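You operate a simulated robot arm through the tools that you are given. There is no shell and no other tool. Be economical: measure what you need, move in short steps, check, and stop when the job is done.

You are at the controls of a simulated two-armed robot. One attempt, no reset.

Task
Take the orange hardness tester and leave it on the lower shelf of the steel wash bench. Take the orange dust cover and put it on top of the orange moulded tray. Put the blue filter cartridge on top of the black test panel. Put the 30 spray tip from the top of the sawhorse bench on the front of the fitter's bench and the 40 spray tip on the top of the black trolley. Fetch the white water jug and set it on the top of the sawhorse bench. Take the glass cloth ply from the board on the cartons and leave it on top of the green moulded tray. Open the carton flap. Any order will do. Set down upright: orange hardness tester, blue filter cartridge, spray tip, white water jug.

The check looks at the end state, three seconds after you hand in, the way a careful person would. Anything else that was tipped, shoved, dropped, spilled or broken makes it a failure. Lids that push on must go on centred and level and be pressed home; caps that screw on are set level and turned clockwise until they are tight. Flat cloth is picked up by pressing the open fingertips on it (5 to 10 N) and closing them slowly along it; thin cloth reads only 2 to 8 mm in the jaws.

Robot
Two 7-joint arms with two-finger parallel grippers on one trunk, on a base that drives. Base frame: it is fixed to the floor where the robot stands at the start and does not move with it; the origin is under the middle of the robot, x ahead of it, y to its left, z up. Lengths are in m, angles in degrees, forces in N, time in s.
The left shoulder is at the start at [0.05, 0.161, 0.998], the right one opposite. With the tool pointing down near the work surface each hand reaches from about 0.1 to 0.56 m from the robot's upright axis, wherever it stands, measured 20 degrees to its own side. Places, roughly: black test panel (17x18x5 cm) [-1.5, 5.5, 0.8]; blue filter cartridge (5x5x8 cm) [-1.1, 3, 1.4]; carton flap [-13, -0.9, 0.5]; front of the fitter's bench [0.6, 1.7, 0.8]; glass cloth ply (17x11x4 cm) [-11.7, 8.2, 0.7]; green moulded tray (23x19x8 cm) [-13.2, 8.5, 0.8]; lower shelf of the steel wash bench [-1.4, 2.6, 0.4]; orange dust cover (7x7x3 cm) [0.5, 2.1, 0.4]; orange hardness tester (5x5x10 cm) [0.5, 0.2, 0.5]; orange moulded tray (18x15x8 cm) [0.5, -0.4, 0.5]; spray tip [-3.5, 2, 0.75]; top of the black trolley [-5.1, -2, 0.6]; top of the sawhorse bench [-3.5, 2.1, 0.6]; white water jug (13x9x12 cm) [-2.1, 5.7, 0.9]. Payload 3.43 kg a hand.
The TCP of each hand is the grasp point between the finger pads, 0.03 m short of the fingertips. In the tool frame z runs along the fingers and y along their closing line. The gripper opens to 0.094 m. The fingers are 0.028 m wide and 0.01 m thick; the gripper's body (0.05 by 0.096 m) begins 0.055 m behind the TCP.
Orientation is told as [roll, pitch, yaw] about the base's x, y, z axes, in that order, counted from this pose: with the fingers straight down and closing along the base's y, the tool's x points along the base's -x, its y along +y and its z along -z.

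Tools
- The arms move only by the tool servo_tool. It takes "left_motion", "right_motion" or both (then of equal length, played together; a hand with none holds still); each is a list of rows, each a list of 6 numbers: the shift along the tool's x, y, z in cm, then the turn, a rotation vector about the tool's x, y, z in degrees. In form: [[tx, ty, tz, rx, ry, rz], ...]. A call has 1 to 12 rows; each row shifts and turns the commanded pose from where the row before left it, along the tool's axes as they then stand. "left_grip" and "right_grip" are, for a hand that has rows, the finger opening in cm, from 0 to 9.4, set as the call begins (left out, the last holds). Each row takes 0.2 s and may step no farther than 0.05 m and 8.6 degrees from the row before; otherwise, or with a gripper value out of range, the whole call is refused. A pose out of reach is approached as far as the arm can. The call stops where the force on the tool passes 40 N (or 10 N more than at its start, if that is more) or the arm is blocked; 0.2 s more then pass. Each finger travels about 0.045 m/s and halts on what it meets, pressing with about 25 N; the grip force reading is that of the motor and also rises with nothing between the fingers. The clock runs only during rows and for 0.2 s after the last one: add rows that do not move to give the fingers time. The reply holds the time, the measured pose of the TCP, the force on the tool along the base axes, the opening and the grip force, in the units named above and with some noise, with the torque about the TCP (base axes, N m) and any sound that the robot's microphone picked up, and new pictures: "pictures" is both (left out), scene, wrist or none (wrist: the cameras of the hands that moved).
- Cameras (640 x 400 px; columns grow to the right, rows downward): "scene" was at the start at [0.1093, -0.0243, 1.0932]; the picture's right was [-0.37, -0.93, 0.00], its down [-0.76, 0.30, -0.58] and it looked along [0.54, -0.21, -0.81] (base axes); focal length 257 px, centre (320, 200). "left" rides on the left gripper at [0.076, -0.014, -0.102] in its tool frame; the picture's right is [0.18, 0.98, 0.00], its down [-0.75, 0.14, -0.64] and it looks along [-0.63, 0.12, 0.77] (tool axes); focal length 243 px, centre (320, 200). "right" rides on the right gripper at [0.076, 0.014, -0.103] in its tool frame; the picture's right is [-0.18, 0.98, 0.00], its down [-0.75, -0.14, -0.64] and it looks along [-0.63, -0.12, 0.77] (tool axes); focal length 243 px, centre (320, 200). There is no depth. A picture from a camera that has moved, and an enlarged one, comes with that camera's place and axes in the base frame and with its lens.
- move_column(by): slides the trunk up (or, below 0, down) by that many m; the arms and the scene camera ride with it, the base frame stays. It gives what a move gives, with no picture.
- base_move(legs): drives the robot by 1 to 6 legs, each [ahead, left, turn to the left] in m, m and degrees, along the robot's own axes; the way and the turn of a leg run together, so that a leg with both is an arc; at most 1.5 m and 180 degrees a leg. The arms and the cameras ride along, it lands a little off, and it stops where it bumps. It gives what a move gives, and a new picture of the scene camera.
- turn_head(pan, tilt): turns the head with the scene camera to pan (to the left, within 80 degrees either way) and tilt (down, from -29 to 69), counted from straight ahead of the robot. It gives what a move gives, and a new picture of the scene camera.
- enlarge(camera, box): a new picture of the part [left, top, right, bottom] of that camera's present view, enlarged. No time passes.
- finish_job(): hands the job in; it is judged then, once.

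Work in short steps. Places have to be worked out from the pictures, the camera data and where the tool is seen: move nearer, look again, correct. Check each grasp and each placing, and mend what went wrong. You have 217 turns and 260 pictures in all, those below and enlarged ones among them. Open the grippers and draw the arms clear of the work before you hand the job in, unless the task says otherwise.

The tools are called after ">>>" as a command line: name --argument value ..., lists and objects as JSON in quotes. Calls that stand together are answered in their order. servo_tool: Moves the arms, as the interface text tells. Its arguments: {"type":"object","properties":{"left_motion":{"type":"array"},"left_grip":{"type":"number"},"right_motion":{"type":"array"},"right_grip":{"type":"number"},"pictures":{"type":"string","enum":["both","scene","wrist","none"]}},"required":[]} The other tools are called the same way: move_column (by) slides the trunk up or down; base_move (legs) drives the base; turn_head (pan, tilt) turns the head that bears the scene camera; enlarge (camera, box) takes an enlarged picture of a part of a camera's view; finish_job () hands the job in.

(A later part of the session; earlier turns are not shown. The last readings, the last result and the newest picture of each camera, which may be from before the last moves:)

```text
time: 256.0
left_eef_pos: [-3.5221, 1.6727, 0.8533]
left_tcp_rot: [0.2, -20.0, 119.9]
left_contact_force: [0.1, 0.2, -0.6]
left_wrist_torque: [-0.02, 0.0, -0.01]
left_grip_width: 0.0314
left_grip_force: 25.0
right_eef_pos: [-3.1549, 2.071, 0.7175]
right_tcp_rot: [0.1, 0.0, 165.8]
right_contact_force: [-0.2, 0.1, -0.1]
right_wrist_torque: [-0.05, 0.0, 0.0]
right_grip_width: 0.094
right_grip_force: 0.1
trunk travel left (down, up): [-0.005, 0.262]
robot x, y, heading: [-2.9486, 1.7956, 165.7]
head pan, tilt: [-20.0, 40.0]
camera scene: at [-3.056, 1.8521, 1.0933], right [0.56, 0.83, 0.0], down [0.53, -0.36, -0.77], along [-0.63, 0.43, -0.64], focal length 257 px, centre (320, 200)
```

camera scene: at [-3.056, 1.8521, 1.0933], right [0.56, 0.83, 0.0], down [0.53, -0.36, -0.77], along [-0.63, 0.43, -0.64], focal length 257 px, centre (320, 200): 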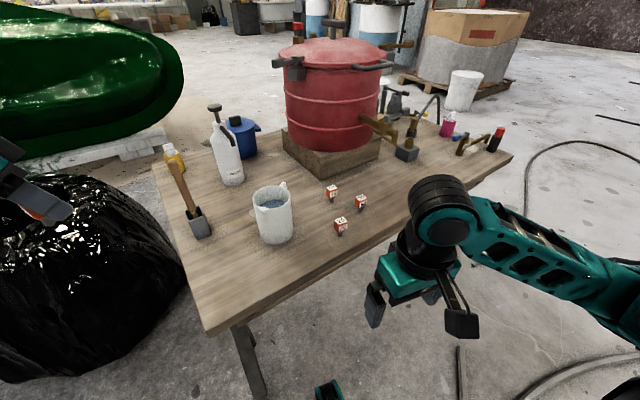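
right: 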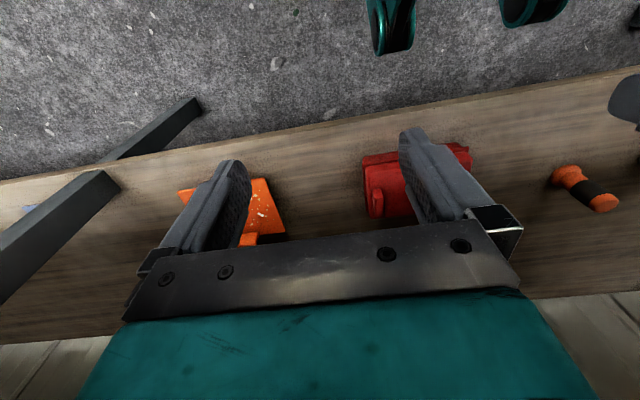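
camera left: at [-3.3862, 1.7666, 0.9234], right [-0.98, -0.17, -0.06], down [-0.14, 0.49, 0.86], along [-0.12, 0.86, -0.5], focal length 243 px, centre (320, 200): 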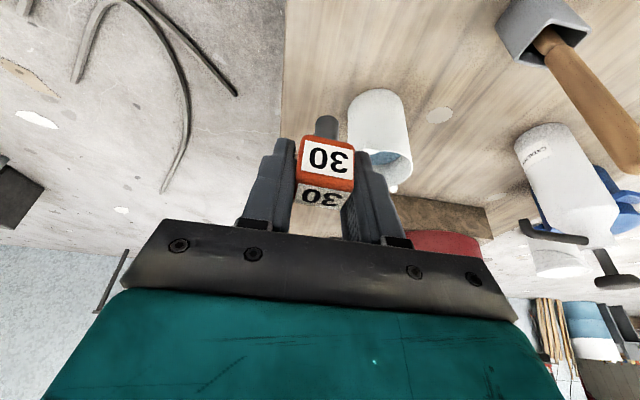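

40 tip at about (-3.534, 2.222). Bringing the right hand up, tilting 20°, and forward toward it.

>>> servo_tool --right_motion '[[0, 0, -4, 0, 0, 0], [0, 0, 0, 0, -6.7, 0], [0, 0, 0, 0, -6.7, 0], [0, 0, 0, 0, -6.7, 0], [-4, -0.76, 1.47, 0, 0, 0], [-4, -0.76, 1.47, 0, 0, 0], [-4, -0.76, 1.47, 0, 0, 0], [-4, -0.76, 1.47, 0, 0, 0], [-4, -0.76, 1.47, 0, 0, 0], [-4, -0.76, 1.47, 0, 0, 0], [-4, -0.76, 1.47, 0, 0, 0], [0, 0, 0, 0, 0, 0]]' --right_grip 5.5

>>> enlarge --camera "right" --box '[220, 0, 420, 200]'

```text
time: 258.6
left_eef_pos: [-3.5243, 1.6721, 0.8518]
left_tcp_rot: [0.0, -20.0, 119.9]
left_contact_force: [-0.2, 0.9, -0.1]
left_wrist_torque: [-0.02, -0.01, 0.01]
left_grip_width: 0.0312
left_grip_force: 25.4
right_eef_pos: [-3.4951, 2.2123, 0.7453]
right_tcp_rot: [0.1, -20.2, 165.7]
right_contact_force: [-0.1, -0.7, -0.8]
right_wrist_torque: [0.02, 0.0, -0.01]
right_grip_width: 0.0551
right_grip_force: 0.0
right hand out of reach, approached as far as the arm can: row 1, 2, 3, 4
trunk travel left (down, up): [-0.005, 0.262]
robot x, y, heading: [-2.946, 1.7898, 165.4]
head pan, tilt: [-20.0, 40.0]
camera scene: at [-3.056, 1.8521, 1.0933], right [0.56, 0.83, 0.0], down [0.53, -0.36, -0.77], along [-0.63, 0.43, -0.64], focal length 257 px, centre (320, 200)
camera right: at [-3.3944, 2.1719, 0.8154], right [-0.41, -0.91, 0.06], down [-0.44, 0.26, 0.86], along [-0.8, 0.33, -0.5], focal length 243 px, centre (320, 200)
```

scene: 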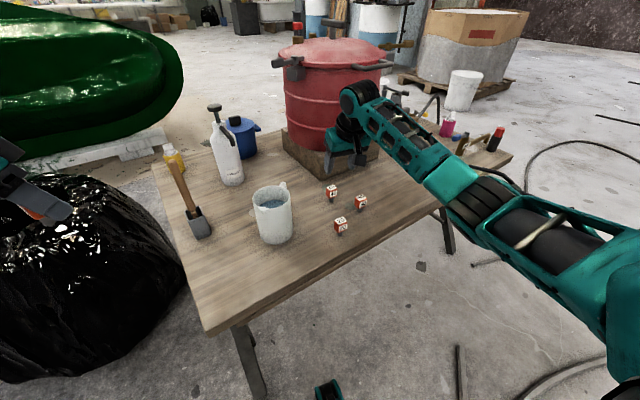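
right: 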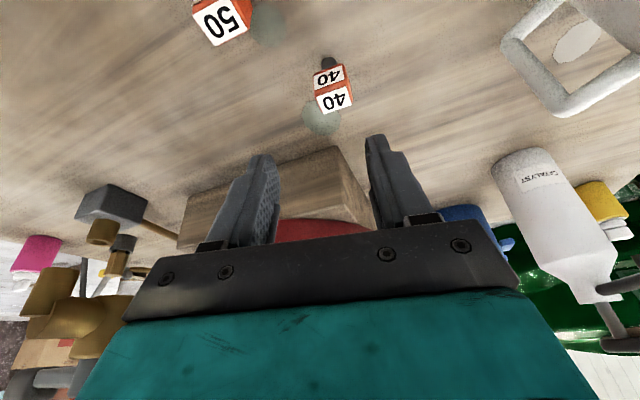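

```text
2.00 times, centred on (320, 100) of right
camera zoom: at [-3.3944, 2.1719, 0.8154], right [-0.41, -0.91, 0.06], down [-0.44, 0.26, 0.86], along [-0.8, 0.33, -0.5], focal length 485 px, centre (320, 400)
```

zoom: 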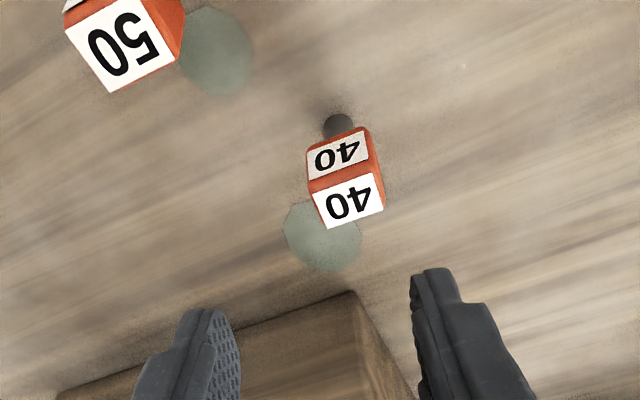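

40 at about (-3.523, 2.2055); block axis suggests yaw 172.5°. Aligning and descending.

>>> servo_tool --right_motion '[[0, 0.5, 0, -2.3, 0, -6.4], [-2.5, 0.54, 0.91, 0, 0, 0], [1.16, 0, 3.2, 0, 0, 0], [1.16, 0, 3.2, 0, 0, 0], [0.9, 0, 2.4, 0, 0, 0], [0, 0, 0, 0, 0, 0]]' --pictures "wrist"

```text
time: 260.0
left_eef_pos: [-3.5249, 1.6735, 0.8527]
left_tcp_rot: [0.1, -20.0, 119.9]
left_contact_force: [0.2, 0.6, -0.7]
left_wrist_torque: [-0.02, 0.0, 0.01]
left_grip_width: 0.0312
left_grip_force: 25.4
right_eef_pos: [-3.5224, 2.2049, 0.6546]
right_tcp_rot: [-0.1, -20.0, 172.5]
right_contact_force: [-0.1, 0.7, 0.1]
right_wrist_torque: [-0.03, 0.0, -0.03]
right_grip_width: 0.055
right_grip_force: 0.0
trunk travel left (down, up): [-0.005, 0.262]
robot x, y, heading: [-2.9453, 1.7937, 165.7]
head pan, tilt: [-20.0, 40.0]
camera right: at [-3.4184, 2.1777, 0.724], right [-0.3, -0.95, 0.06], down [-0.46, 0.2, 0.86], along [-0.83, 0.23, -0.5], focal length 243 px, centre (320, 200)
```

right: 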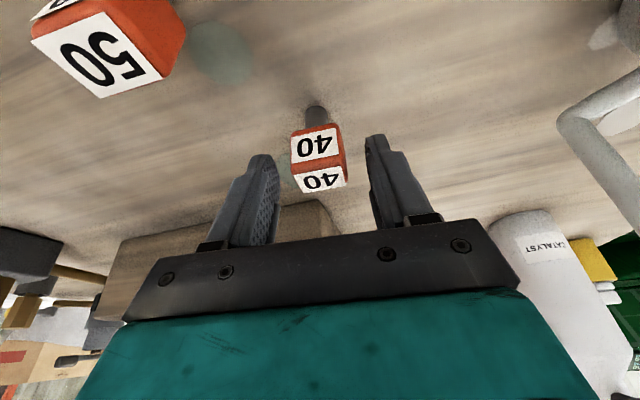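

Centred. Lowering 1.1 cm and closing.

>>> servo_tool --right_motion '[[0.38, 0, 1.03, 0, 0, 0], [0, 0, 0, 0, 0, 0]]' --pictures "none"

>>> servo_tool --right_motion '[[0, 0, 0, 0, 0, 0], [0, 0, 0, 0, 0, 0], [0, 0, 0, 0, 0, 0], [0, 0, 0, 0, 0, 0], [0, 0, 0, 0, 0, 0]]' --right_grip 0 --pictures "wrist"

```text
time: 260.6
left_eef_pos: [-3.5227, 1.6728, 0.8528]
left_tcp_rot: [0.2, -20.0, 119.9]
left_contact_force: [-0.4, 0.8, 0.2]
left_wrist_torque: [0.02, -0.01, -0.02]
left_grip_width: 0.0311
left_grip_force: 24.9
right_eef_pos: [-3.5222, 2.2046, 0.6413]
right_tcp_rot: [-0.1, -20.1, 172.5]
right_contact_force: [-0.2, 0.0, -0.3]
right_wrist_torque: [0.03, 0.01, -0.03]
right_grip_width: 0.0552
right_grip_force: 0.1
trunk travel left (down, up): [-0.005, 0.262]
robot x, y, heading: [-2.9493, 1.7926, 165.7]
head pan, tilt: [-20.0, 40.0]
```

```text
time: 261.8
left_eef_pos: [-3.5228, 1.6738, 0.8523]
left_tcp_rot: [0.1, -20.0, 119.9]
left_contact_force: [-0.2, -0.1, 0.3]
left_wrist_torque: [0.0, 0.01, 0.0]
left_grip_width: 0.0311
left_grip_force: 24.6
right_eef_pos: [-3.5221, 2.2029, 0.6419]
right_tcp_rot: [-0.2, -20.2, 172.6]
right_contact_force: [-0.4, -0.5, 1.4]
right_wrist_torque: [0.0, 0.03, -0.02]
right_grip_width: 0.0314
right_grip_force: 25.2
trunk travel left (down, up): [-0.005, 0.262]
robot x, y, heading: [-2.9449, 1.794, 165.7]
head pan, tilt: [-20.0, 40.0]
camera right: at [-3.4186, 2.1765, 0.7115], right [-0.3, -0.95, 0.06], down [-0.46, 0.2, 0.86], along [-0.83, 0.23, -0.5], focal length 243 px, centre (320, 200)
```

right: 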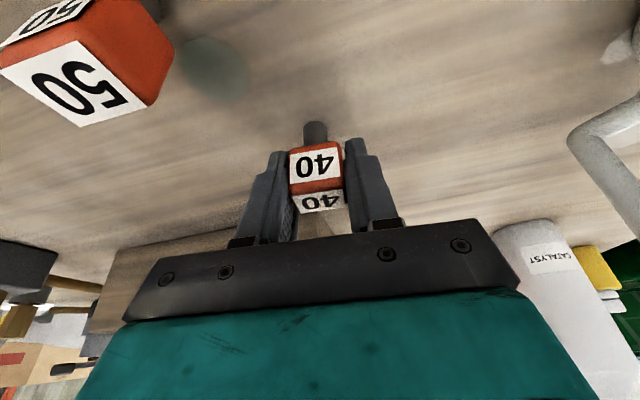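

40 held. Lifting 16 cm.

>>> servo_tool --right_motion '[[-0.34, 0, -0.94, 0, 0, 0], [-1.37, 0, -3.76, 0, 0, 0], [-1.37, 0, -3.76, 0, 0, 0], [-1.37, 0, -3.76, 0, 0, 0], [-1.37, 0, -3.76, 0, 0, 0], [0, 0, 0, 0, 0, 0]]' --pictures "both"

```text
time: 263.2
left_eef_pos: [-3.524, 1.6723, 0.8526]
left_tcp_rot: [0.1, -20.1, 119.9]
left_contact_force: [0.1, 0.1, 0.0]
left_wrist_torque: [0.0, -0.03, -0.01]
left_grip_width: 0.0312
left_grip_force: 25.0
right_eef_pos: [-3.5207, 2.2037, 0.8146]
right_tcp_rot: [-0.2, -20.1, 172.6]
right_contact_force: [-0.2, -0.4, -0.9]
right_wrist_torque: [-0.03, 0.01, -0.01]
right_grip_width: 0.0312
right_grip_force: 25.0
trunk travel left (down, up): [-0.005, 0.262]
robot x, y, heading: [-2.9502, 1.7901, 165.9]
head pan, tilt: [-20.0, 40.0]
camera scene: at [-3.0559, 1.8521, 1.0933], right [0.56, 0.83, 0.0], down [0.53, -0.36, -0.77], along [-0.63, 0.43, -0.64], focal length 257 px, centre (320, 200)
camera right: at [-3.4169, 2.1765, 0.8836], right [-0.3, -0.95, 0.06], down [-0.46, 0.2, 0.86], along [-0.83, 0.23, -0.5], focal length 243 px, centre (320, 200)
```

scene: 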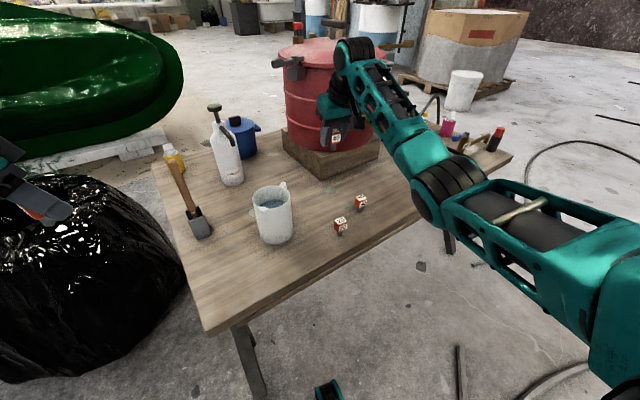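
right: 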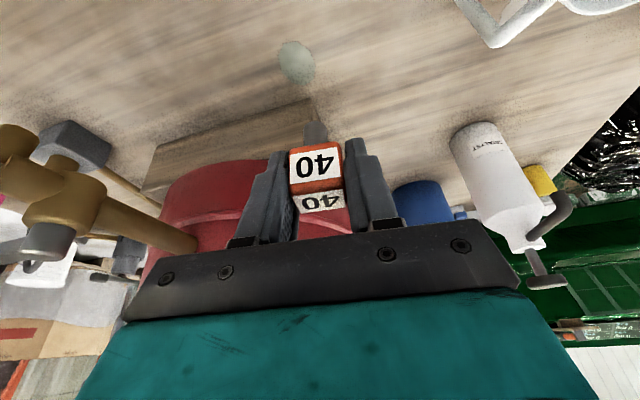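

Both tips held. Retracting the right hand 20 cm, then driving back and around toward the fitter's bench.

>>> servo_tool --right_motion '[[3.76, 0, -1.37, 0, 0, 0], [3.76, 0, -1.37, 0, 0, 0], [3.76, 0, -1.37, 0, 0, 0], [3.76, 0, -1.37, 0, 0, 0], [0, 0, 0, 0, 0, 0]]' --pictures "none"

>>> base_move --legs '[[-1.0, 0, 0], [0, 0.55, 0], [0, 0, -166]]'

```text
time: 264.4
left_eef_pos: [-3.5241, 1.6732, 0.8527]
left_tcp_rot: [0.1, -20.0, 119.9]
left_contact_force: [0.6, 0.0, -0.5]
left_wrist_torque: [-0.01, 0.02, 0.0]
left_grip_width: 0.0312
left_grip_force: 24.7
right_eef_pos: [-3.3628, 2.1841, 0.8155]
right_tcp_rot: [-0.1, -20.1, 172.5]
right_contact_force: [0.2, -0.1, -0.2]
right_wrist_torque: [-0.01, 0.04, -0.02]
right_grip_width: 0.0315
right_grip_force: 24.6
trunk travel left (down, up): [-0.005, 0.262]
robot x, y, heading: [-2.9503, 1.792, 165.5]
head pan, tilt: [-20.0, 40.0]
```

```text
time: 279.2
left_eef_pos: [-1.5854, 1.2328, 0.8525]
left_tcp_rot: [0.1, -20.0, -48.6]
left_contact_force: [0.8, -0.7, -0.1]
left_wrist_torque: [0.0, 0.04, 0.01]
left_grip_width: 0.0308
left_grip_force: 24.5
right_eef_pos: [-1.6391, 0.7001, 0.815]
right_tcp_rot: [-0.2, -20.1, 4.0]
right_contact_force: [0.0, -0.2, 0.7]
right_wrist_torque: [0.01, -0.01, 0.0]
right_grip_width: 0.0315
right_grip_force: 25.2
trunk travel left (down, up): [-0.005, 0.262]
robot x, y, heading: [-2.1235, 1.0016, -2.8]
head pan, tilt: [-20.0, 40.0]
camera scene: at [-2.0035, 0.9694, 1.0933], right [-0.39, -0.92, 0.0], down [-0.59, 0.25, -0.77], along [0.71, -0.3, -0.64], focal length 257 px, centre (320, 200)
```

scene: 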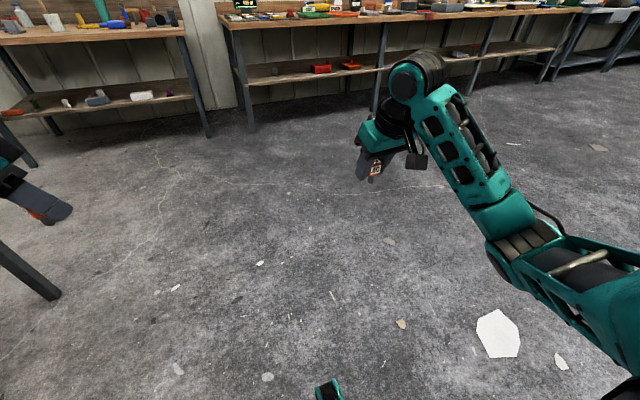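

Raising the trunk so both tips clear the bench, and driving to the fitter's bench.

>>> move_column --by 0.24

>>> base_move --legs '[[0, 0, 2.8], [1.4, 0, 0], [0.2, 0.43, 0]]'

>>> turn_head --pan 10 --tilt 40

```text
time: 281.8
left_eef_pos: [-1.5853, 1.2327, 1.0922]
left_tcp_rot: [0.1, -20.1, -48.6]
left_contact_force: [0.2, 0.2, 0.2]
left_wrist_torque: [0.01, -0.01, 0.01]
left_grip_width: 0.0313
left_grip_force: 24.8
right_eef_pos: [-1.6386, 0.7, 1.0533]
right_tcp_rot: [-0.1, -20.1, 3.9]
right_contact_force: [-0.1, 0.0, -0.2]
right_wrist_torque: [0.01, 0.0, 0.02]
right_grip_width: 0.0311
right_grip_force: 25.1
trunk travel left (down, up): [-0.245, 0.022]
robot x, y, heading: [-2.1226, 1.0022, -2.9]
head pan, tilt: [-20.0, 40.0]
```

```text
time: 291.5
left_eef_pos: [-0.0173, 1.688, 1.092]
left_tcp_rot: [0.2, -20.2, -44.7]
left_contact_force: [-0.1, 1.0, -1.1]
left_wrist_torque: [-0.05, -0.01, 0.01]
left_grip_width: 0.0309
left_grip_force: 25.1
right_eef_pos: [-0.0374, 1.1512, 1.0551]
right_tcp_rot: [-0.1, -20.2, 7.8]
right_contact_force: [0.2, -0.6, -0.7]
right_wrist_torque: [-0.02, -0.04, 0.0]
right_grip_width: 0.0313
right_grip_force: 25.2
trunk travel left (down, up): [-0.245, 0.022]
robot x, y, heading: [-0.5381, 1.4195, 1.2]
head pan, tilt: [-20.0, 40.0]
camera scene: at [-0.4177, 1.3959, 1.3333], right [-0.32, -0.95, 0.0], down [-0.61, 0.21, -0.77], along [0.72, -0.25, -0.64], focal length 257 px, centre (320, 200)
```

scene: 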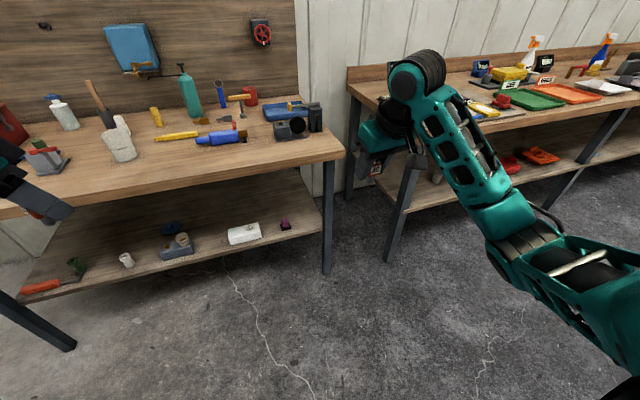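

```text
time: 292.4
left_eef_pos: [-0.0166, 1.687, 1.0935]
left_tcp_rot: [0.2, -20.0, -44.6]
left_contact_force: [-0.2, -0.2, -0.6]
left_wrist_torque: [0.0, 0.03, 0.02]
left_grip_width: 0.0311
left_grip_force: 24.6
right_eef_pos: [-0.0374, 1.151, 1.055]
right_tcp_rot: [-0.1, -20.1, 7.9]
right_contact_force: [-0.2, 0.1, 0.4]
right_wrist_torque: [0.01, 0.0, -0.02]
right_grip_width: 0.0317
right_grip_force: 24.8
trunk travel left (down, up): [-0.245, 0.022]
robot x, y, heading: [-0.5397, 1.4185, 1.1]
head pan, tilt: [10.0, 40.0]
camera scene: at [-0.4148, 1.4393, 1.3333], right [0.19, -0.98, 0.0], down [-0.63, -0.12, -0.77], along [0.75, 0.15, -0.64], focal length 257 px, centre (320, 200)
```

scene: 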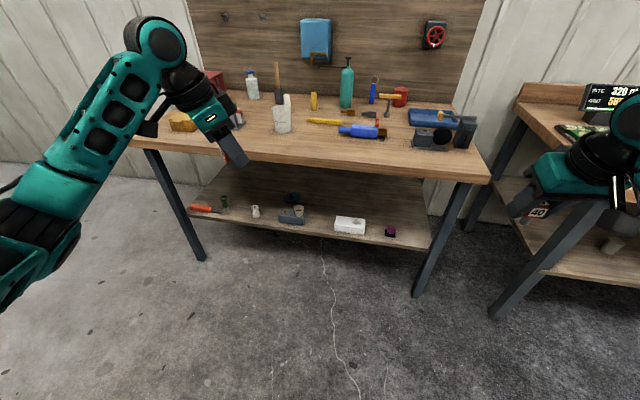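

Front edge x≈0.40; free spot at (0.48, 1.69). Driving forward.

>>> base_move --legs '[[0.48, 0, -1.1]]'

>>> servo_tool --left_motion '[[0.68, 0, 1.88, 0, 0, 0], [0.68, 0, 1.88, 0, 0, 0], [0.68, 0, 1.88, 0, 0, 0], [0.68, 0, 1.88, 0, 0, 0], [0.68, 0, 1.88, 0, 0, 0], [0, 0, 0, 0, 0, 0]]'

```text
time: 295.2
left_eef_pos: [0.4532, 1.6816, 1.0932]
left_tcp_rot: [0.1, -20.0, -45.7]
left_contact_force: [0.6, 0.5, 0.3]
left_wrist_torque: [0.0, 0.02, -0.01]
left_grip_width: 0.0312
left_grip_force: 24.4
right_eef_pos: [0.4248, 1.1466, 1.0543]
right_tcp_rot: [-0.1, -20.1, 6.9]
right_contact_force: [0.3, -0.1, -0.2]
right_wrist_torque: [0.0, 0.02, 0.01]
right_grip_width: 0.0317
right_grip_force: 24.6
trunk travel left (down, up): [-0.245, 0.022]
robot x, y, heading: [-0.0743, 1.4241, 0.1]
head pan, tilt: [10.0, 40.0]
camera scene: at [0.0511, 1.442, 1.3332], right [0.18, -0.98, 0.0], down [-0.63, -0.11, -0.77], along [0.75, 0.13, -0.64], focal length 257 px, centre (320, 200)
```

scene: 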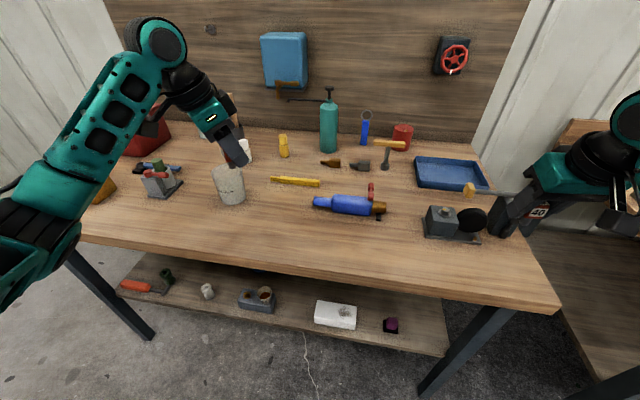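

```text
time: 296.6
left_eef_pos: [0.4526, 1.6802, 0.993]
left_tcp_rot: [0.2, -20.0, -45.7]
left_contact_force: [0.2, 0.1, 0.2]
left_wrist_torque: [0.03, -0.01, 0.01]
left_grip_width: 0.0309
left_grip_force: 25.8
right_eef_pos: [0.4244, 1.146, 1.0541]
right_tcp_rot: [0.0, -20.1, 6.9]
right_contact_force: [0.5, 0.2, -0.7]
right_wrist_torque: [0.0, -0.02, -0.02]
right_grip_width: 0.0315
right_grip_force: 24.6
trunk travel left (down, up): [-0.245, 0.022]
robot x, y, heading: [-0.0732, 1.4224, 0.2]
head pan, tilt: [10.0, 40.0]
camera scene: at [0.0506, 1.4419, 1.3333], right [0.18, -0.98, 0.0], down [-0.63, -0.11, -0.77], along [0.75, 0.13, -0.64], focal length 257 px, centre (320, 200)
camera left: at [0.3673, 1.7474, 1.0634], right [0.58, 0.81, -0.06], down [0.44, -0.25, 0.86], along [0.68, -0.53, -0.5], focal length 243 px, centre (320, 200)
```

scene: 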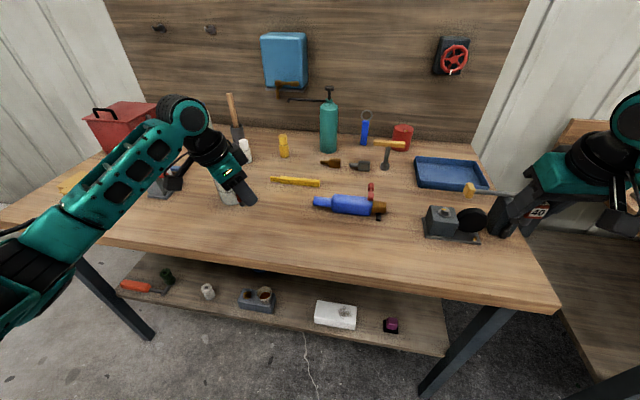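
left: 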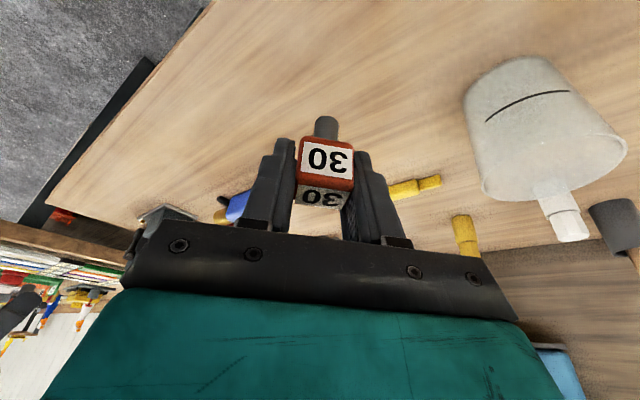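

Shifting 3 cm inward and lowering toward the surface.

>>> servo_tool --left_motion '[[-2.0, 2.15, 0.72, 0, 0, 0], [0.68, 0, 1.88, 0, 0, 0], [0.68, 0, 1.88, 0, 0, 0], [0.68, 0, 1.88, 0, 0, 0], [0.5, 0, 1.4, 0, 0, 0], [0, 0, 0, 0, 0, 0]]'

>>> enlarge --camera "scene" --box '[180, 150, 320, 260]'

```text
time: 298.0
left_eef_pos: [0.4848, 1.6813, 0.9169]
left_tcp_rot: [0.2, -20.1, -45.6]
left_contact_force: [-1.5, -0.1, 0.0]
left_wrist_torque: [-0.01, 0.01, 0.0]
left_grip_width: 0.0309
left_grip_force: 25.3
right_eef_pos: [0.4238, 1.1466, 1.055]
right_tcp_rot: [-0.1, -20.0, 6.8]
right_contact_force: [0.0, 0.4, 0.7]
right_wrist_torque: [0.0, 0.04, 0.01]
right_grip_width: 0.0314
right_grip_force: 24.9
trunk travel left (down, up): [-0.245, 0.022]
robot x, y, heading: [-0.0763, 1.4221, 0.0]
head pan, tilt: [10.0, 40.0]
camera scene: at [0.0507, 1.442, 1.3333], right [0.18, -0.98, 0.0], down [-0.63, -0.11, -0.77], along [0.75, 0.13, -0.64], focal length 257 px, centre (320, 200)
camera left: at [0.399, 1.7484, 0.9876], right [0.58, 0.81, -0.06], down [0.44, -0.25, 0.86], along [0.68, -0.53, -0.5], focal length 243 px, centre (320, 200)
```

scene: 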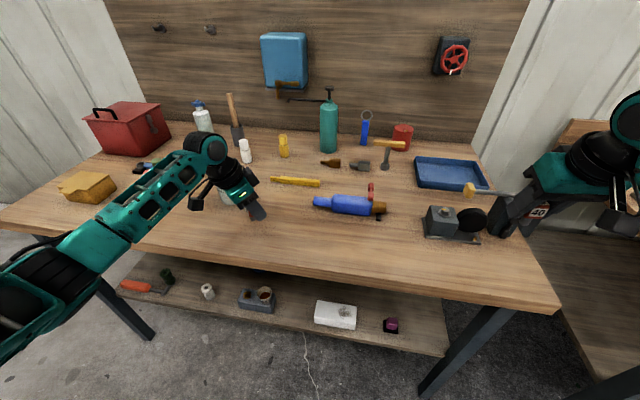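
left: 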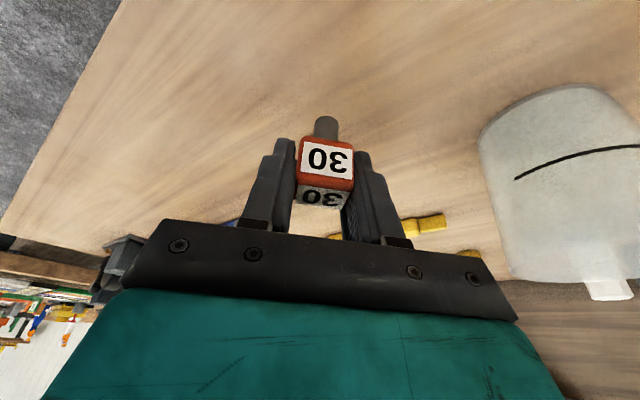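

```text
3.64 times, centred on (250, 205) of scene
camera zoom: at [0.0507, 1.442, 1.3333], right [0.18, -0.98, 0.0], down [-0.63, -0.11, -0.77], along [0.75, 0.13, -0.64], focal length 934 px, centre (574, 182)
```

zoom: 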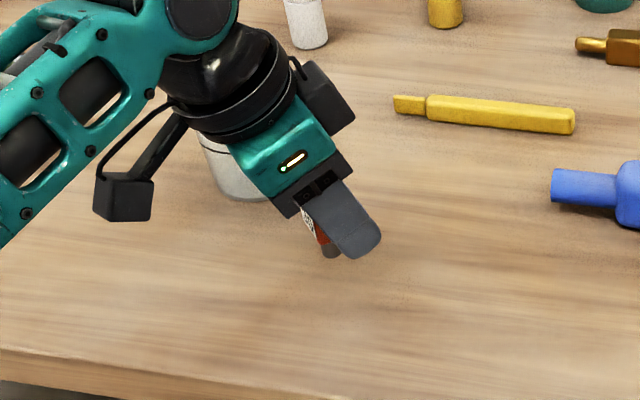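

Tip base about 2-3 cm above the wood. Lowering slowly to contact.

>>> servo_tool --left_motion '[[0.34, 0, 0.94, 0, 0, 0], [0.17, 0, 0.47, 0, 0, 0], [0.1, 0, 0.28, 0, 0, 0], [0.1, 0, 0.28, 0, 0, 0], [0.1, 0, 0.28, 0, 0, 0], [0.1, 0, 0.28, 0, 0, 0], [0.1, 0, 0.28, 0, 0, 0], [0, 0, 0, 0, 0, 0]]' --pictures "wrist"

```text
time: 299.8
left_eef_pos: [0.4842, 1.6802, 0.8902]
left_tcp_rot: [0.4, -20.4, -45.8]
left_contact_force: [-3.9, 2.8, 19.4]
left_wrist_torque: [0.22, 0.26, 0.0]
left_grip_width: 0.0314
left_grip_force: 25.4
right_eef_pos: [0.4226, 1.147, 1.0566]
right_tcp_rot: [-0.1, -20.2, 7.0]
right_contact_force: [0.5, 0.1, -0.1]
right_wrist_torque: [-0.03, 0.02, 0.01]
right_grip_width: 0.0314
right_grip_force: 24.8
trunk travel left (down, up): [-0.245, 0.022]
robot x, y, heading: [-0.0759, 1.4245, -0.0]
head pan, tilt: [10.0, 40.0]
camera left: at [0.398, 1.748, 0.9607], right [0.58, 0.81, -0.06], down [0.43, -0.25, 0.87], along [0.69, -0.53, -0.5], focal length 243 px, centre (320, 200)
```

left: 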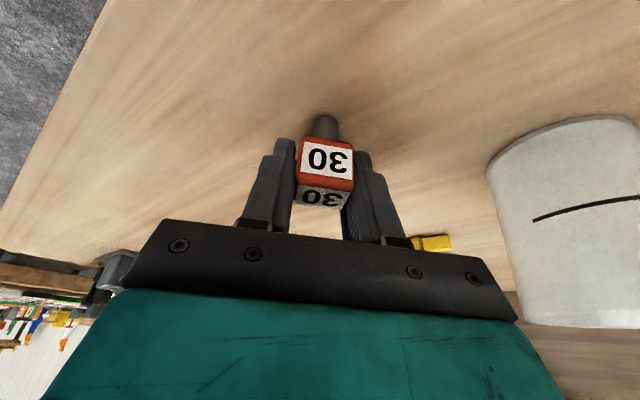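

Contact at z 0.890 (surface ≈0.832). Easing 3 mm and releasing.

>>> servo_tool --left_motion '[[-0.1, 0, -0.26, 0, 0, 0], [0, 0, 0, 0, 0, 0]]' --pictures "none"

>>> servo_tool --left_motion '[[0, 0, 0, 0, 0, 0], [0, 0, 0, 0, 0, 0], [0, 0, 0, 0, 0, 0]]' --left_grip 6 --pictures "wrist"

```text
time: 300.4
left_eef_pos: [0.4828, 1.6811, 0.891]
left_tcp_rot: [0.2, -20.2, -45.8]
left_contact_force: [2.8, 1.1, 13.5]
left_wrist_torque: [0.14, -0.03, -0.02]
left_grip_width: 0.0311
left_grip_force: 24.6
right_eef_pos: [0.4228, 1.1464, 1.0558]
right_tcp_rot: [0.0, -20.2, 6.9]
right_contact_force: [0.4, 0.7, 0.4]
right_wrist_torque: [0.01, 0.01, 0.02]
right_grip_width: 0.0315
right_grip_force: 25.1
trunk travel left (down, up): [-0.245, 0.022]
robot x, y, heading: [-0.0727, 1.4214, 0.0]
head pan, tilt: [10.0, 40.0]
```

```text
time: 301.2
left_eef_pos: [0.4839, 1.6808, 0.8895]
left_tcp_rot: [0.1, -19.9, -45.7]
left_contact_force: [0.6, -0.2, 0.8]
left_wrist_torque: [-0.03, -0.02, 0.0]
left_grip_width: 0.0598
left_grip_force: 0.0
right_eef_pos: [0.4253, 1.1461, 1.0552]
right_tcp_rot: [-0.1, -20.1, 6.9]
right_contact_force: [0.1, -0.6, -0.9]
right_wrist_torque: [-0.01, 0.0, -0.01]
right_grip_width: 0.0314
right_grip_force: 25.4
trunk travel left (down, up): [-0.245, 0.022]
robot x, y, heading: [-0.0747, 1.4273, -0.2]
head pan, tilt: [10.0, 40.0]
camera left: at [0.3985, 1.7482, 0.9599], right [0.58, 0.81, -0.06], down [0.44, -0.25, 0.86], along [0.68, -0.53, -0.5], focal length 243 px, centre (320, 200)
```

left: 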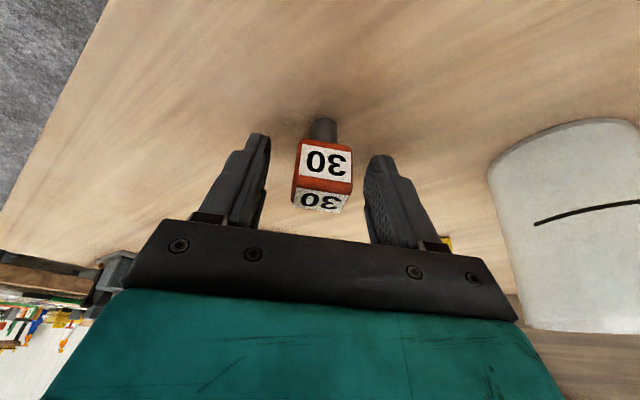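

Standing free. Lifting the hand straight up, then checking.

>>> servo_tool --left_motion '[[-0.34, 0, -0.94, 0, 0, 0], [-1, 0, -2.8, 0, 0, 0], [-1.37, 0, -3.76, 0, 0, 0], [-1.37, 0, -3.76, 0, 0, 0], [-1.37, 0, -3.76, 0, 0, 0], [-1.37, 0, -3.76, 0, 0, 0]]' --pictures "scene"

>>> enlarge --camera "scene" --box '[180, 150, 320, 260]'

```text
time: 302.6
left_eef_pos: [0.4861, 1.6797, 1.0926]
left_tcp_rot: [0.1, -20.1, -45.7]
left_contact_force: [0.6, 0.8, -0.6]
left_wrist_torque: [-0.03, 0.0, 0.03]
left_grip_width: 0.06
left_grip_force: 0.0
right_eef_pos: [0.4238, 1.1457, 1.0549]
right_tcp_rot: [-0.1, -20.2, 6.9]
right_contact_force: [-0.1, -0.5, -0.2]
right_wrist_torque: [0.0, 0.02, 0.01]
right_grip_width: 0.0312
right_grip_force: 25.3
trunk travel left (down, up): [-0.245, 0.022]
robot x, y, heading: [-0.0724, 1.4239, 0.2]
head pan, tilt: [10.0, 40.0]
camera scene: at [0.0505, 1.4417, 1.3333], right [0.17, -0.98, 0.0], down [-0.63, -0.11, -0.77], along [0.75, 0.13, -0.64], focal length 257 px, centre (320, 200)
```

scene: 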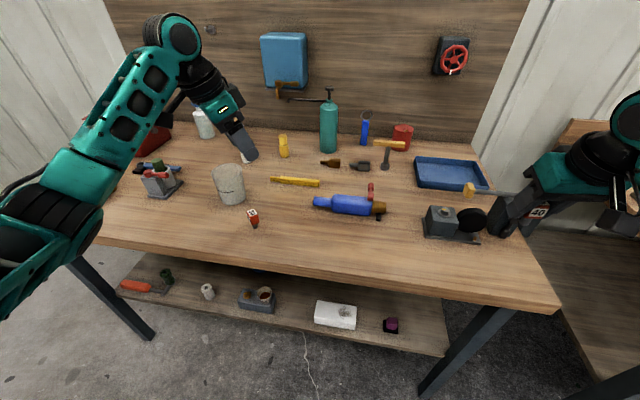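

```text
3.64 times, centred on (250, 205) of scene
camera zoom: at [0.0505, 1.4417, 1.3333], right [0.17, -0.98, 0.0], down [-0.63, -0.11, -0.77], along [0.75, 0.13, -0.64], focal length 934 px, centre (574, 182)
```

zoom: 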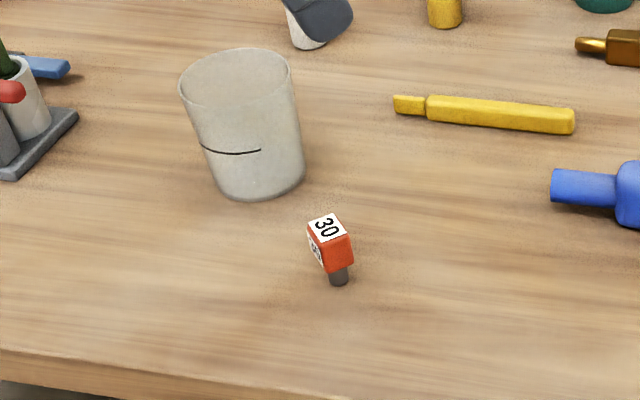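

30 done. Now driving to the black trolley in the west; first clear the benches and turn.

>>> base_move --legs '[[-0.5, 0, 0], [0, -0.6, 0], [0, 0, 180], [1.2, 0.8, 0], [1.2, 0.8, 0]]'

>>> turn_head --pan 10 --tilt 25

```text
time: 329.5
left_eef_pos: [-3.5362, -1.0731, 1.0927]
left_tcp_rot: [0.1, -20.0, 135.6]
left_contact_force: [-0.2, 0.5, -0.7]
left_wrist_torque: [0.04, 0.03, -0.01]
left_grip_width: 0.06
left_grip_force: 0.1
right_eef_pos: [-3.4839, -0.5385, 1.0554]
right_tcp_rot: [-0.1, -20.0, -171.9]
right_contact_force: [0.4, 0.1, -0.6]
right_wrist_torque: [0.04, 0.0, 0.02]
right_grip_width: 0.0317
right_grip_force: 25.1
trunk travel left (down, up): [-0.245, 0.022]
robot x, y, heading: [-2.9837, -0.8051, -178.5]
head pan, tilt: [10.0, 40.0]
camera scene: at [-3.101, -0.8207, 1.3333], right [-0.2, 0.98, 0.0], down [0.63, 0.13, -0.77], along [-0.75, -0.15, -0.64], focal length 257 px, centre (320, 200)
```

scene: 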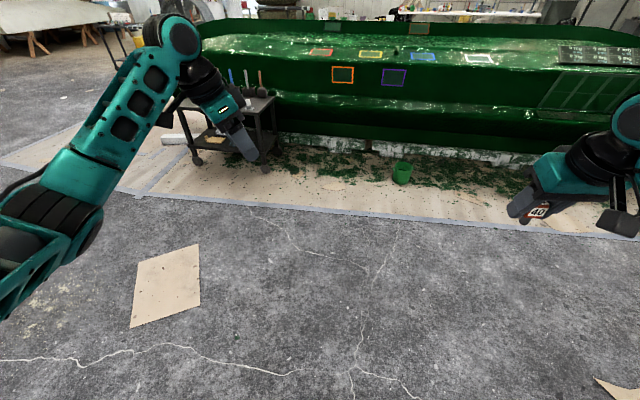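

```text
time: 330.3
left_eef_pos: [-3.5347, -1.0723, 1.0925]
left_tcp_rot: [0.1, -20.0, 135.5]
left_contact_force: [-0.3, -0.1, 0.6]
left_wrist_torque: [-0.02, 0.01, 0.04]
left_grip_width: 0.0599
left_grip_force: 0.1
right_eef_pos: [-3.4839, -0.5397, 1.0546]
right_tcp_rot: [-0.1, -20.1, -172.0]
right_contact_force: [0.0, 0.9, 0.1]
right_wrist_torque: [-0.02, 0.01, -0.04]
right_grip_width: 0.0316
right_grip_force: 25.3
trunk travel left (down, up): [-0.245, 0.022]
robot x, y, heading: [-2.979, -0.8048, -178.5]
head pan, tilt: [10.0, 25.0]
camera scene: at [-3.1079, -0.822, 1.3566], right [-0.2, 0.98, 0.0], down [0.41, 0.08, -0.91], along [-0.89, -0.18, -0.42], focal length 257 px, centre (320, 200)
```

scene: 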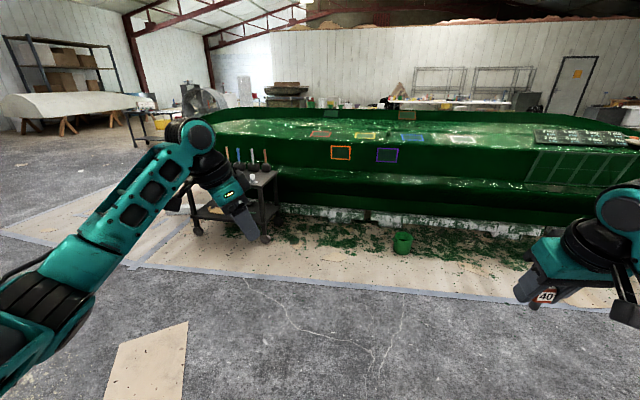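

>>> base_move --legs '[[0.4, 1.25, -1.5]]'

>>> turn_head --pan 0 --tilt 30

```text
time: 337.0
left_eef_pos: [-3.9105, -2.3471, 1.0921]
left_tcp_rot: [0.1, -20.2, 134.6]
left_contact_force: [0.5, 0.3, 0.8]
left_wrist_torque: [0.02, 0.03, 0.01]
left_grip_width: 0.06
left_grip_force: 0.0
right_eef_pos: [-3.8533, -1.8138, 1.0556]
right_tcp_rot: [-0.1, -20.2, -172.7]
right_contact_force: [0.4, 0.3, -0.6]
right_wrist_torque: [0.0, 0.0, 0.0]
right_grip_width: 0.0313
right_grip_force: 24.7
trunk travel left (down, up): [-0.245, 0.022]
robot x, y, heading: [-3.3574, -2.09, -179.6]
head pan, tilt: [10.0, 25.0]
camera scene: at [-3.4809, -2.1028, 1.3566], right [-0.18, 0.98, 0.0], down [0.42, 0.08, -0.91], along [-0.89, -0.16, -0.42], focal length 257 px, centre (320, 200)
```

scene: 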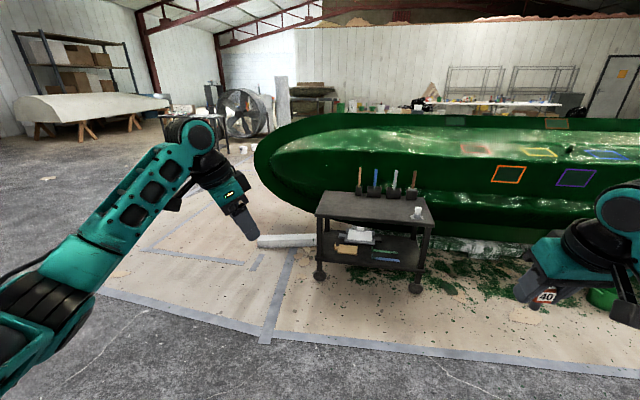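

```text
time: 337.7
left_eef_pos: [-3.9117, -2.3481, 1.0941]
left_tcp_rot: [0.2, -20.1, 134.6]
left_contact_force: [0.1, 0.0, -0.3]
left_wrist_torque: [0.01, 0.02, 0.03]
left_grip_width: 0.0599
left_grip_force: 0.0
right_eef_pos: [-3.8515, -1.8122, 1.0538]
right_tcp_rot: [-0.2, -20.1, -172.8]
right_contact_force: [-0.1, 0.3, -0.2]
right_wrist_torque: [-0.03, 0.01, -0.03]
right_grip_width: 0.0314
right_grip_force: 25.0
trunk travel left (down, up): [-0.245, 0.022]
robot x, y, heading: [-3.3512, -2.0891, -180.1]
head pan, tilt: [0.0, 30.0]
camera scene: at [-3.4806, -2.0867, 1.3487], right [-0.01, 1.0, 0.0], down [0.5, 0.0, -0.87], along [-0.87, -0.01, -0.5], focal length 257 px, centre (320, 200)
```

scene: 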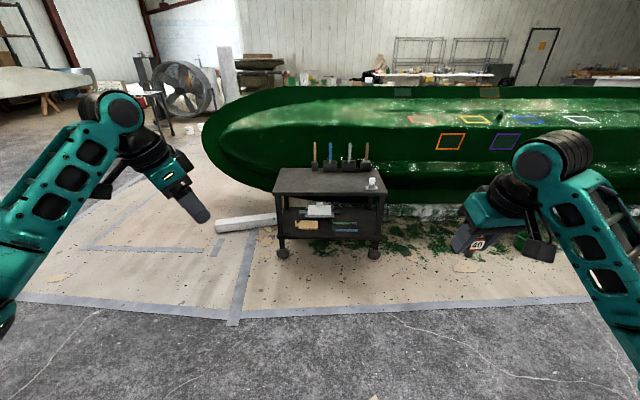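

Trolley top ≈0.57 high, x -4.93..-5.33, y -2.39..-1.69. Aim the 40 tip at (-5.08, -2.05). Driving up to it.

>>> base_move --legs '[[1.13, 0.2, 0]]'

>>> turn_head --pan -15 --tilt 40

```text
time: 343.6
left_eef_pos: [-5.0475, -2.5418, 1.0927]
left_tcp_rot: [0.1, -20.0, 134.2]
left_contact_force: [-0.8, -0.7, 0.7]
left_wrist_torque: [0.0, 0.03, -0.01]
left_grip_width: 0.0603
left_grip_force: 0.0
right_eef_pos: [-4.9859, -2.0089, 1.0553]
right_tcp_rot: [-0.1, -20.0, -173.2]
right_contact_force: [-0.3, 1.0, -0.7]
right_wrist_torque: [0.02, 0.03, -0.01]
right_grip_width: 0.0315
right_grip_force: 24.9
trunk travel left (down, up): [-0.245, 0.022]
robot x, y, heading: [-4.4886, -2.2901, -179.9]
head pan, tilt: [0.0, 30.0]
camera scene: at [-4.6159, -2.2843, 1.3486], right [0.0, 1.0, 0.0], down [0.5, 0.0, -0.87], along [-0.87, 0.0, -0.5], focal length 257 px, centre (320, 200)
```

scene: 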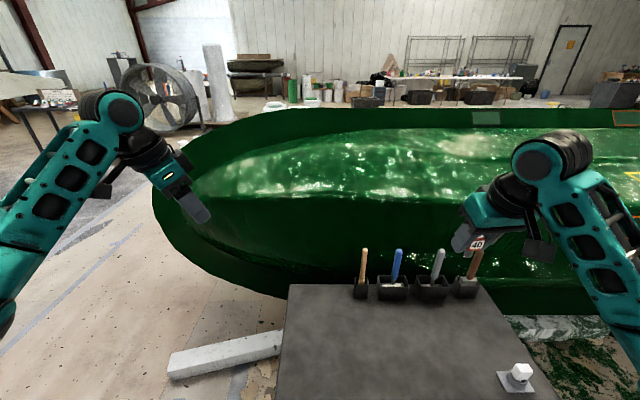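

```text
time: 344.3
left_eef_pos: [-5.0497, -2.5419, 1.0921]
left_tcp_rot: [0.1, -20.0, 134.2]
left_contact_force: [-0.1, -0.7, -0.9]
left_wrist_torque: [0.0, -0.01, 0.0]
left_grip_width: 0.0603
left_grip_force: 0.1
right_eef_pos: [-4.9865, -2.0089, 1.0549]
right_tcp_rot: [-0.2, -20.1, -173.2]
right_contact_force: [0.1, -0.7, 0.7]
right_wrist_torque: [0.01, -0.03, 0.0]
right_grip_width: 0.0313
right_grip_force: 24.6
trunk travel left (down, up): [-0.245, 0.022]
robot x, y, heading: [-4.4893, -2.2862, -180.1]
head pan, tilt: [-15.0, 40.0]
camera scene: at [-4.6074, -2.2624, 1.3334], right [0.26, 0.97, 0.0], down [0.62, -0.17, -0.77], along [-0.74, 0.2, -0.64], focal length 257 px, centre (320, 200)
```

scene: 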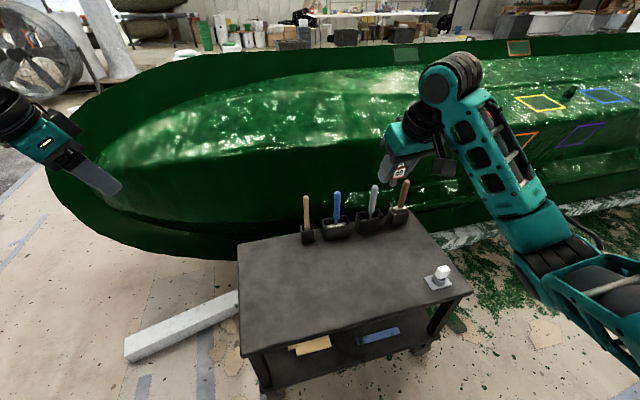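

Lowering the trunk 0.24, then moving the right hand forward 7 cm and down.

>>> move_column --by -0.24

>>> servo_tool --right_motion '[[-3.5, 1.55, 1.27, 0, 0, 0], [-3.5, 1.55, 1.27, 0, 0, 0], [1.03, 0, 2.82, 0, 0, 0], [1.03, 0, 2.82, 0, 0, 0], [1.03, 0, 2.82, 0, 0, 0], [1.03, 0, 2.82, 0, 0, 0], [0, 0, 0, 0, 0, 0]]'

```text
time: 346.8
left_eef_pos: [-5.0475, -2.5415, 0.8517]
left_tcp_rot: [0.1, -20.1, 134.3]
left_contact_force: [1.1, 0.8, 0.1]
left_wrist_torque: [0.02, 0.02, 0.02]
left_grip_width: 0.0603
left_grip_force: 0.1
right_eef_pos: [-4.9855, -2.01, 0.815]
right_tcp_rot: [-0.1, -20.1, -173.3]
right_contact_force: [0.6, 0.9, -0.5]
right_wrist_torque: [0.04, 0.0, 0.02]
right_grip_width: 0.0317
right_grip_force: 25.4
trunk travel left (down, up): [-0.005, 0.262]
robot x, y, heading: [-4.4838, -2.2885, -179.9]
head pan, tilt: [-15.0, 40.0]
```

```text
time: 348.4
left_eef_pos: [-5.0482, -2.5418, 0.8529]
left_tcp_rot: [0.0, -20.0, 134.1]
left_contact_force: [0.0, -0.1, -0.4]
left_wrist_torque: [-0.02, -0.01, -0.01]
left_grip_width: 0.0599
left_grip_force: 0.0
right_eef_pos: [-5.0565, -2.0467, 0.6942]
right_tcp_rot: [-0.2, -20.2, -173.1]
right_contact_force: [-0.5, 1.0, -0.4]
right_wrist_torque: [0.01, 0.0, 0.0]
right_grip_width: 0.0316
right_grip_force: 25.3
trunk travel left (down, up): [-0.005, 0.262]
robot x, y, heading: [-4.4889, -2.288, -179.7]
head pan, tilt: [-15.0, 40.0]
camera scene: at [-4.6074, -2.2623, 1.0933], right [0.26, 0.97, 0.0], down [0.62, -0.17, -0.77], along [-0.74, 0.2, -0.64], focal length 257 px, centre (320, 200)
camera right: at [-4.9487, -2.0478, 0.7645], right [-0.05, -1.0, 0.06], down [-0.5, 0.08, 0.86], along [-0.86, 0.02, -0.5], focal length 243 px, centre (320, 200)
```

scene: 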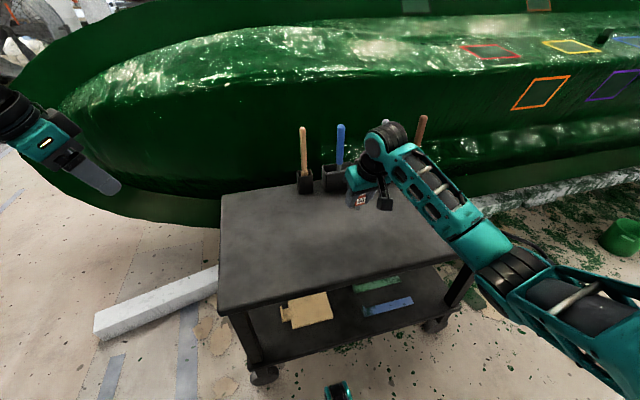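
right: 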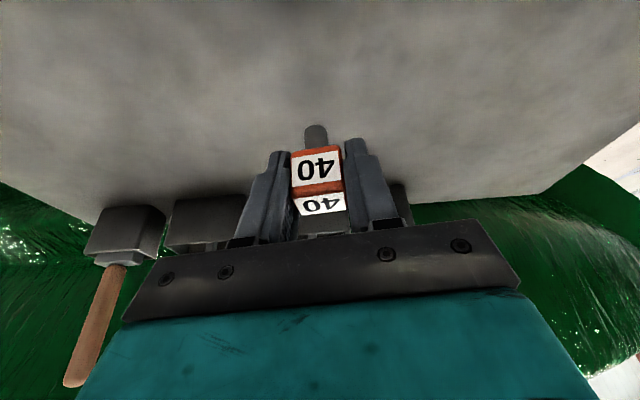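

Tip base about 5-6 cm above the trolley top. Lowering to contact.

>>> servo_tool --right_motion '[[0.51, 0, 1.41, 0, 0, 0], [0.51, 0, 1.41, 0, 0, 0], [0.34, 0, 0.94, 0, 0, 0], [0.17, 0, 0.47, 0, 0, 0], [0.1, 0, 0.28, 0, 0, 0], [0.1, 0, 0.28, 0, 0, 0], [0.1, 0, 0.28, 0, 0, 0], [0.1, 0, 0.28, 0, 0, 0], [0, 0, 0, 0, 0, 0]]' --pictures "wrist"

```text
time: 350.4
left_eef_pos: [-5.0486, -2.5417, 0.8537]
left_tcp_rot: [0.0, -20.0, 134.2]
left_contact_force: [0.1, -0.5, 0.2]
left_wrist_torque: [0.0, 0.02, -0.02]
left_grip_width: 0.0603
left_grip_force: 0.0
right_eef_pos: [-5.0572, -2.0475, 0.638]
right_tcp_rot: [-0.1, -20.1, -173.2]
right_contact_force: [-0.4, -1.1, -1.1]
right_wrist_torque: [0.0, 0.01, 0.01]
right_grip_width: 0.0314
right_grip_force: 24.9
trunk travel left (down, up): [-0.005, 0.262]
robot x, y, heading: [-4.4908, -2.2893, -180.2]
head pan, tilt: [-15.0, 40.0]
camera right: at [-4.9489, -2.049, 0.7074], right [-0.06, -1.0, 0.06], down [-0.5, 0.08, 0.86], along [-0.86, 0.02, -0.5], focal length 243 px, centre (320, 200)
```

right: 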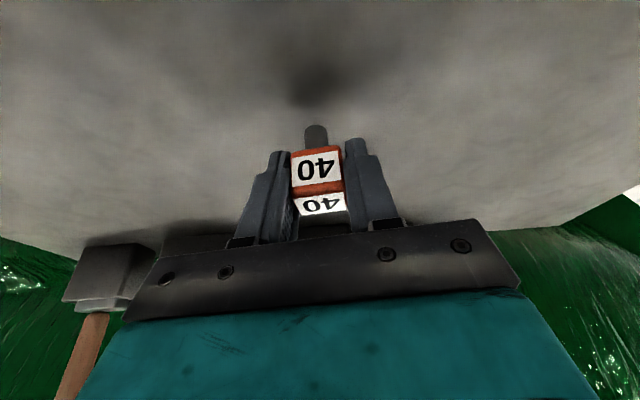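

Still above, with the shadow below. Continuing.

>>> servo_tool --right_motion '[[0.24, 0, 0.66, 0, 0, 0], [0.17, 0, 0.47, 0, 0, 0], [0.17, 0, 0.47, 0, 0, 0], [0.14, 0, 0.38, 0, 0, 0], [0.14, 0, 0.38, 0, 0, 0], [0.1, 0, 0.28, 0, 0, 0], [0.1, 0, 0.28, 0, 0, 0]]' --pictures "wrist"

```text
time: 352.0
left_eef_pos: [-5.0468, -2.5417, 0.8556]
left_tcp_rot: [0.2, -20.2, 134.2]
left_contact_force: [0.0, 0.8, -0.3]
left_wrist_torque: [-0.01, 0.03, 0.0]
left_grip_width: 0.0601
left_grip_force: 0.0
right_eef_pos: [-5.0571, -2.0487, 0.6129]
right_tcp_rot: [-0.1, -20.8, -173.1]
right_contact_force: [1.2, -0.1, 29.1]
right_wrist_torque: [-0.31, -0.14, -0.16]
right_grip_width: 0.0315
right_grip_force: 25.4
trunk travel left (down, up): [-0.005, 0.262]
robot x, y, heading: [-4.4872, -2.2854, -180.1]
head pan, tilt: [-15.0, 40.0]
camera right: at [-4.9491, -2.0503, 0.6814], right [-0.05, -1.0, 0.06], down [-0.49, 0.08, 0.87], along [-0.87, 0.02, -0.49], focal length 243 px, centre (320, 200)
```

right: 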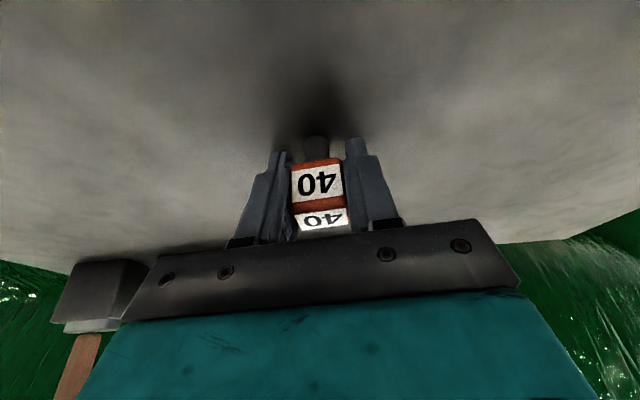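

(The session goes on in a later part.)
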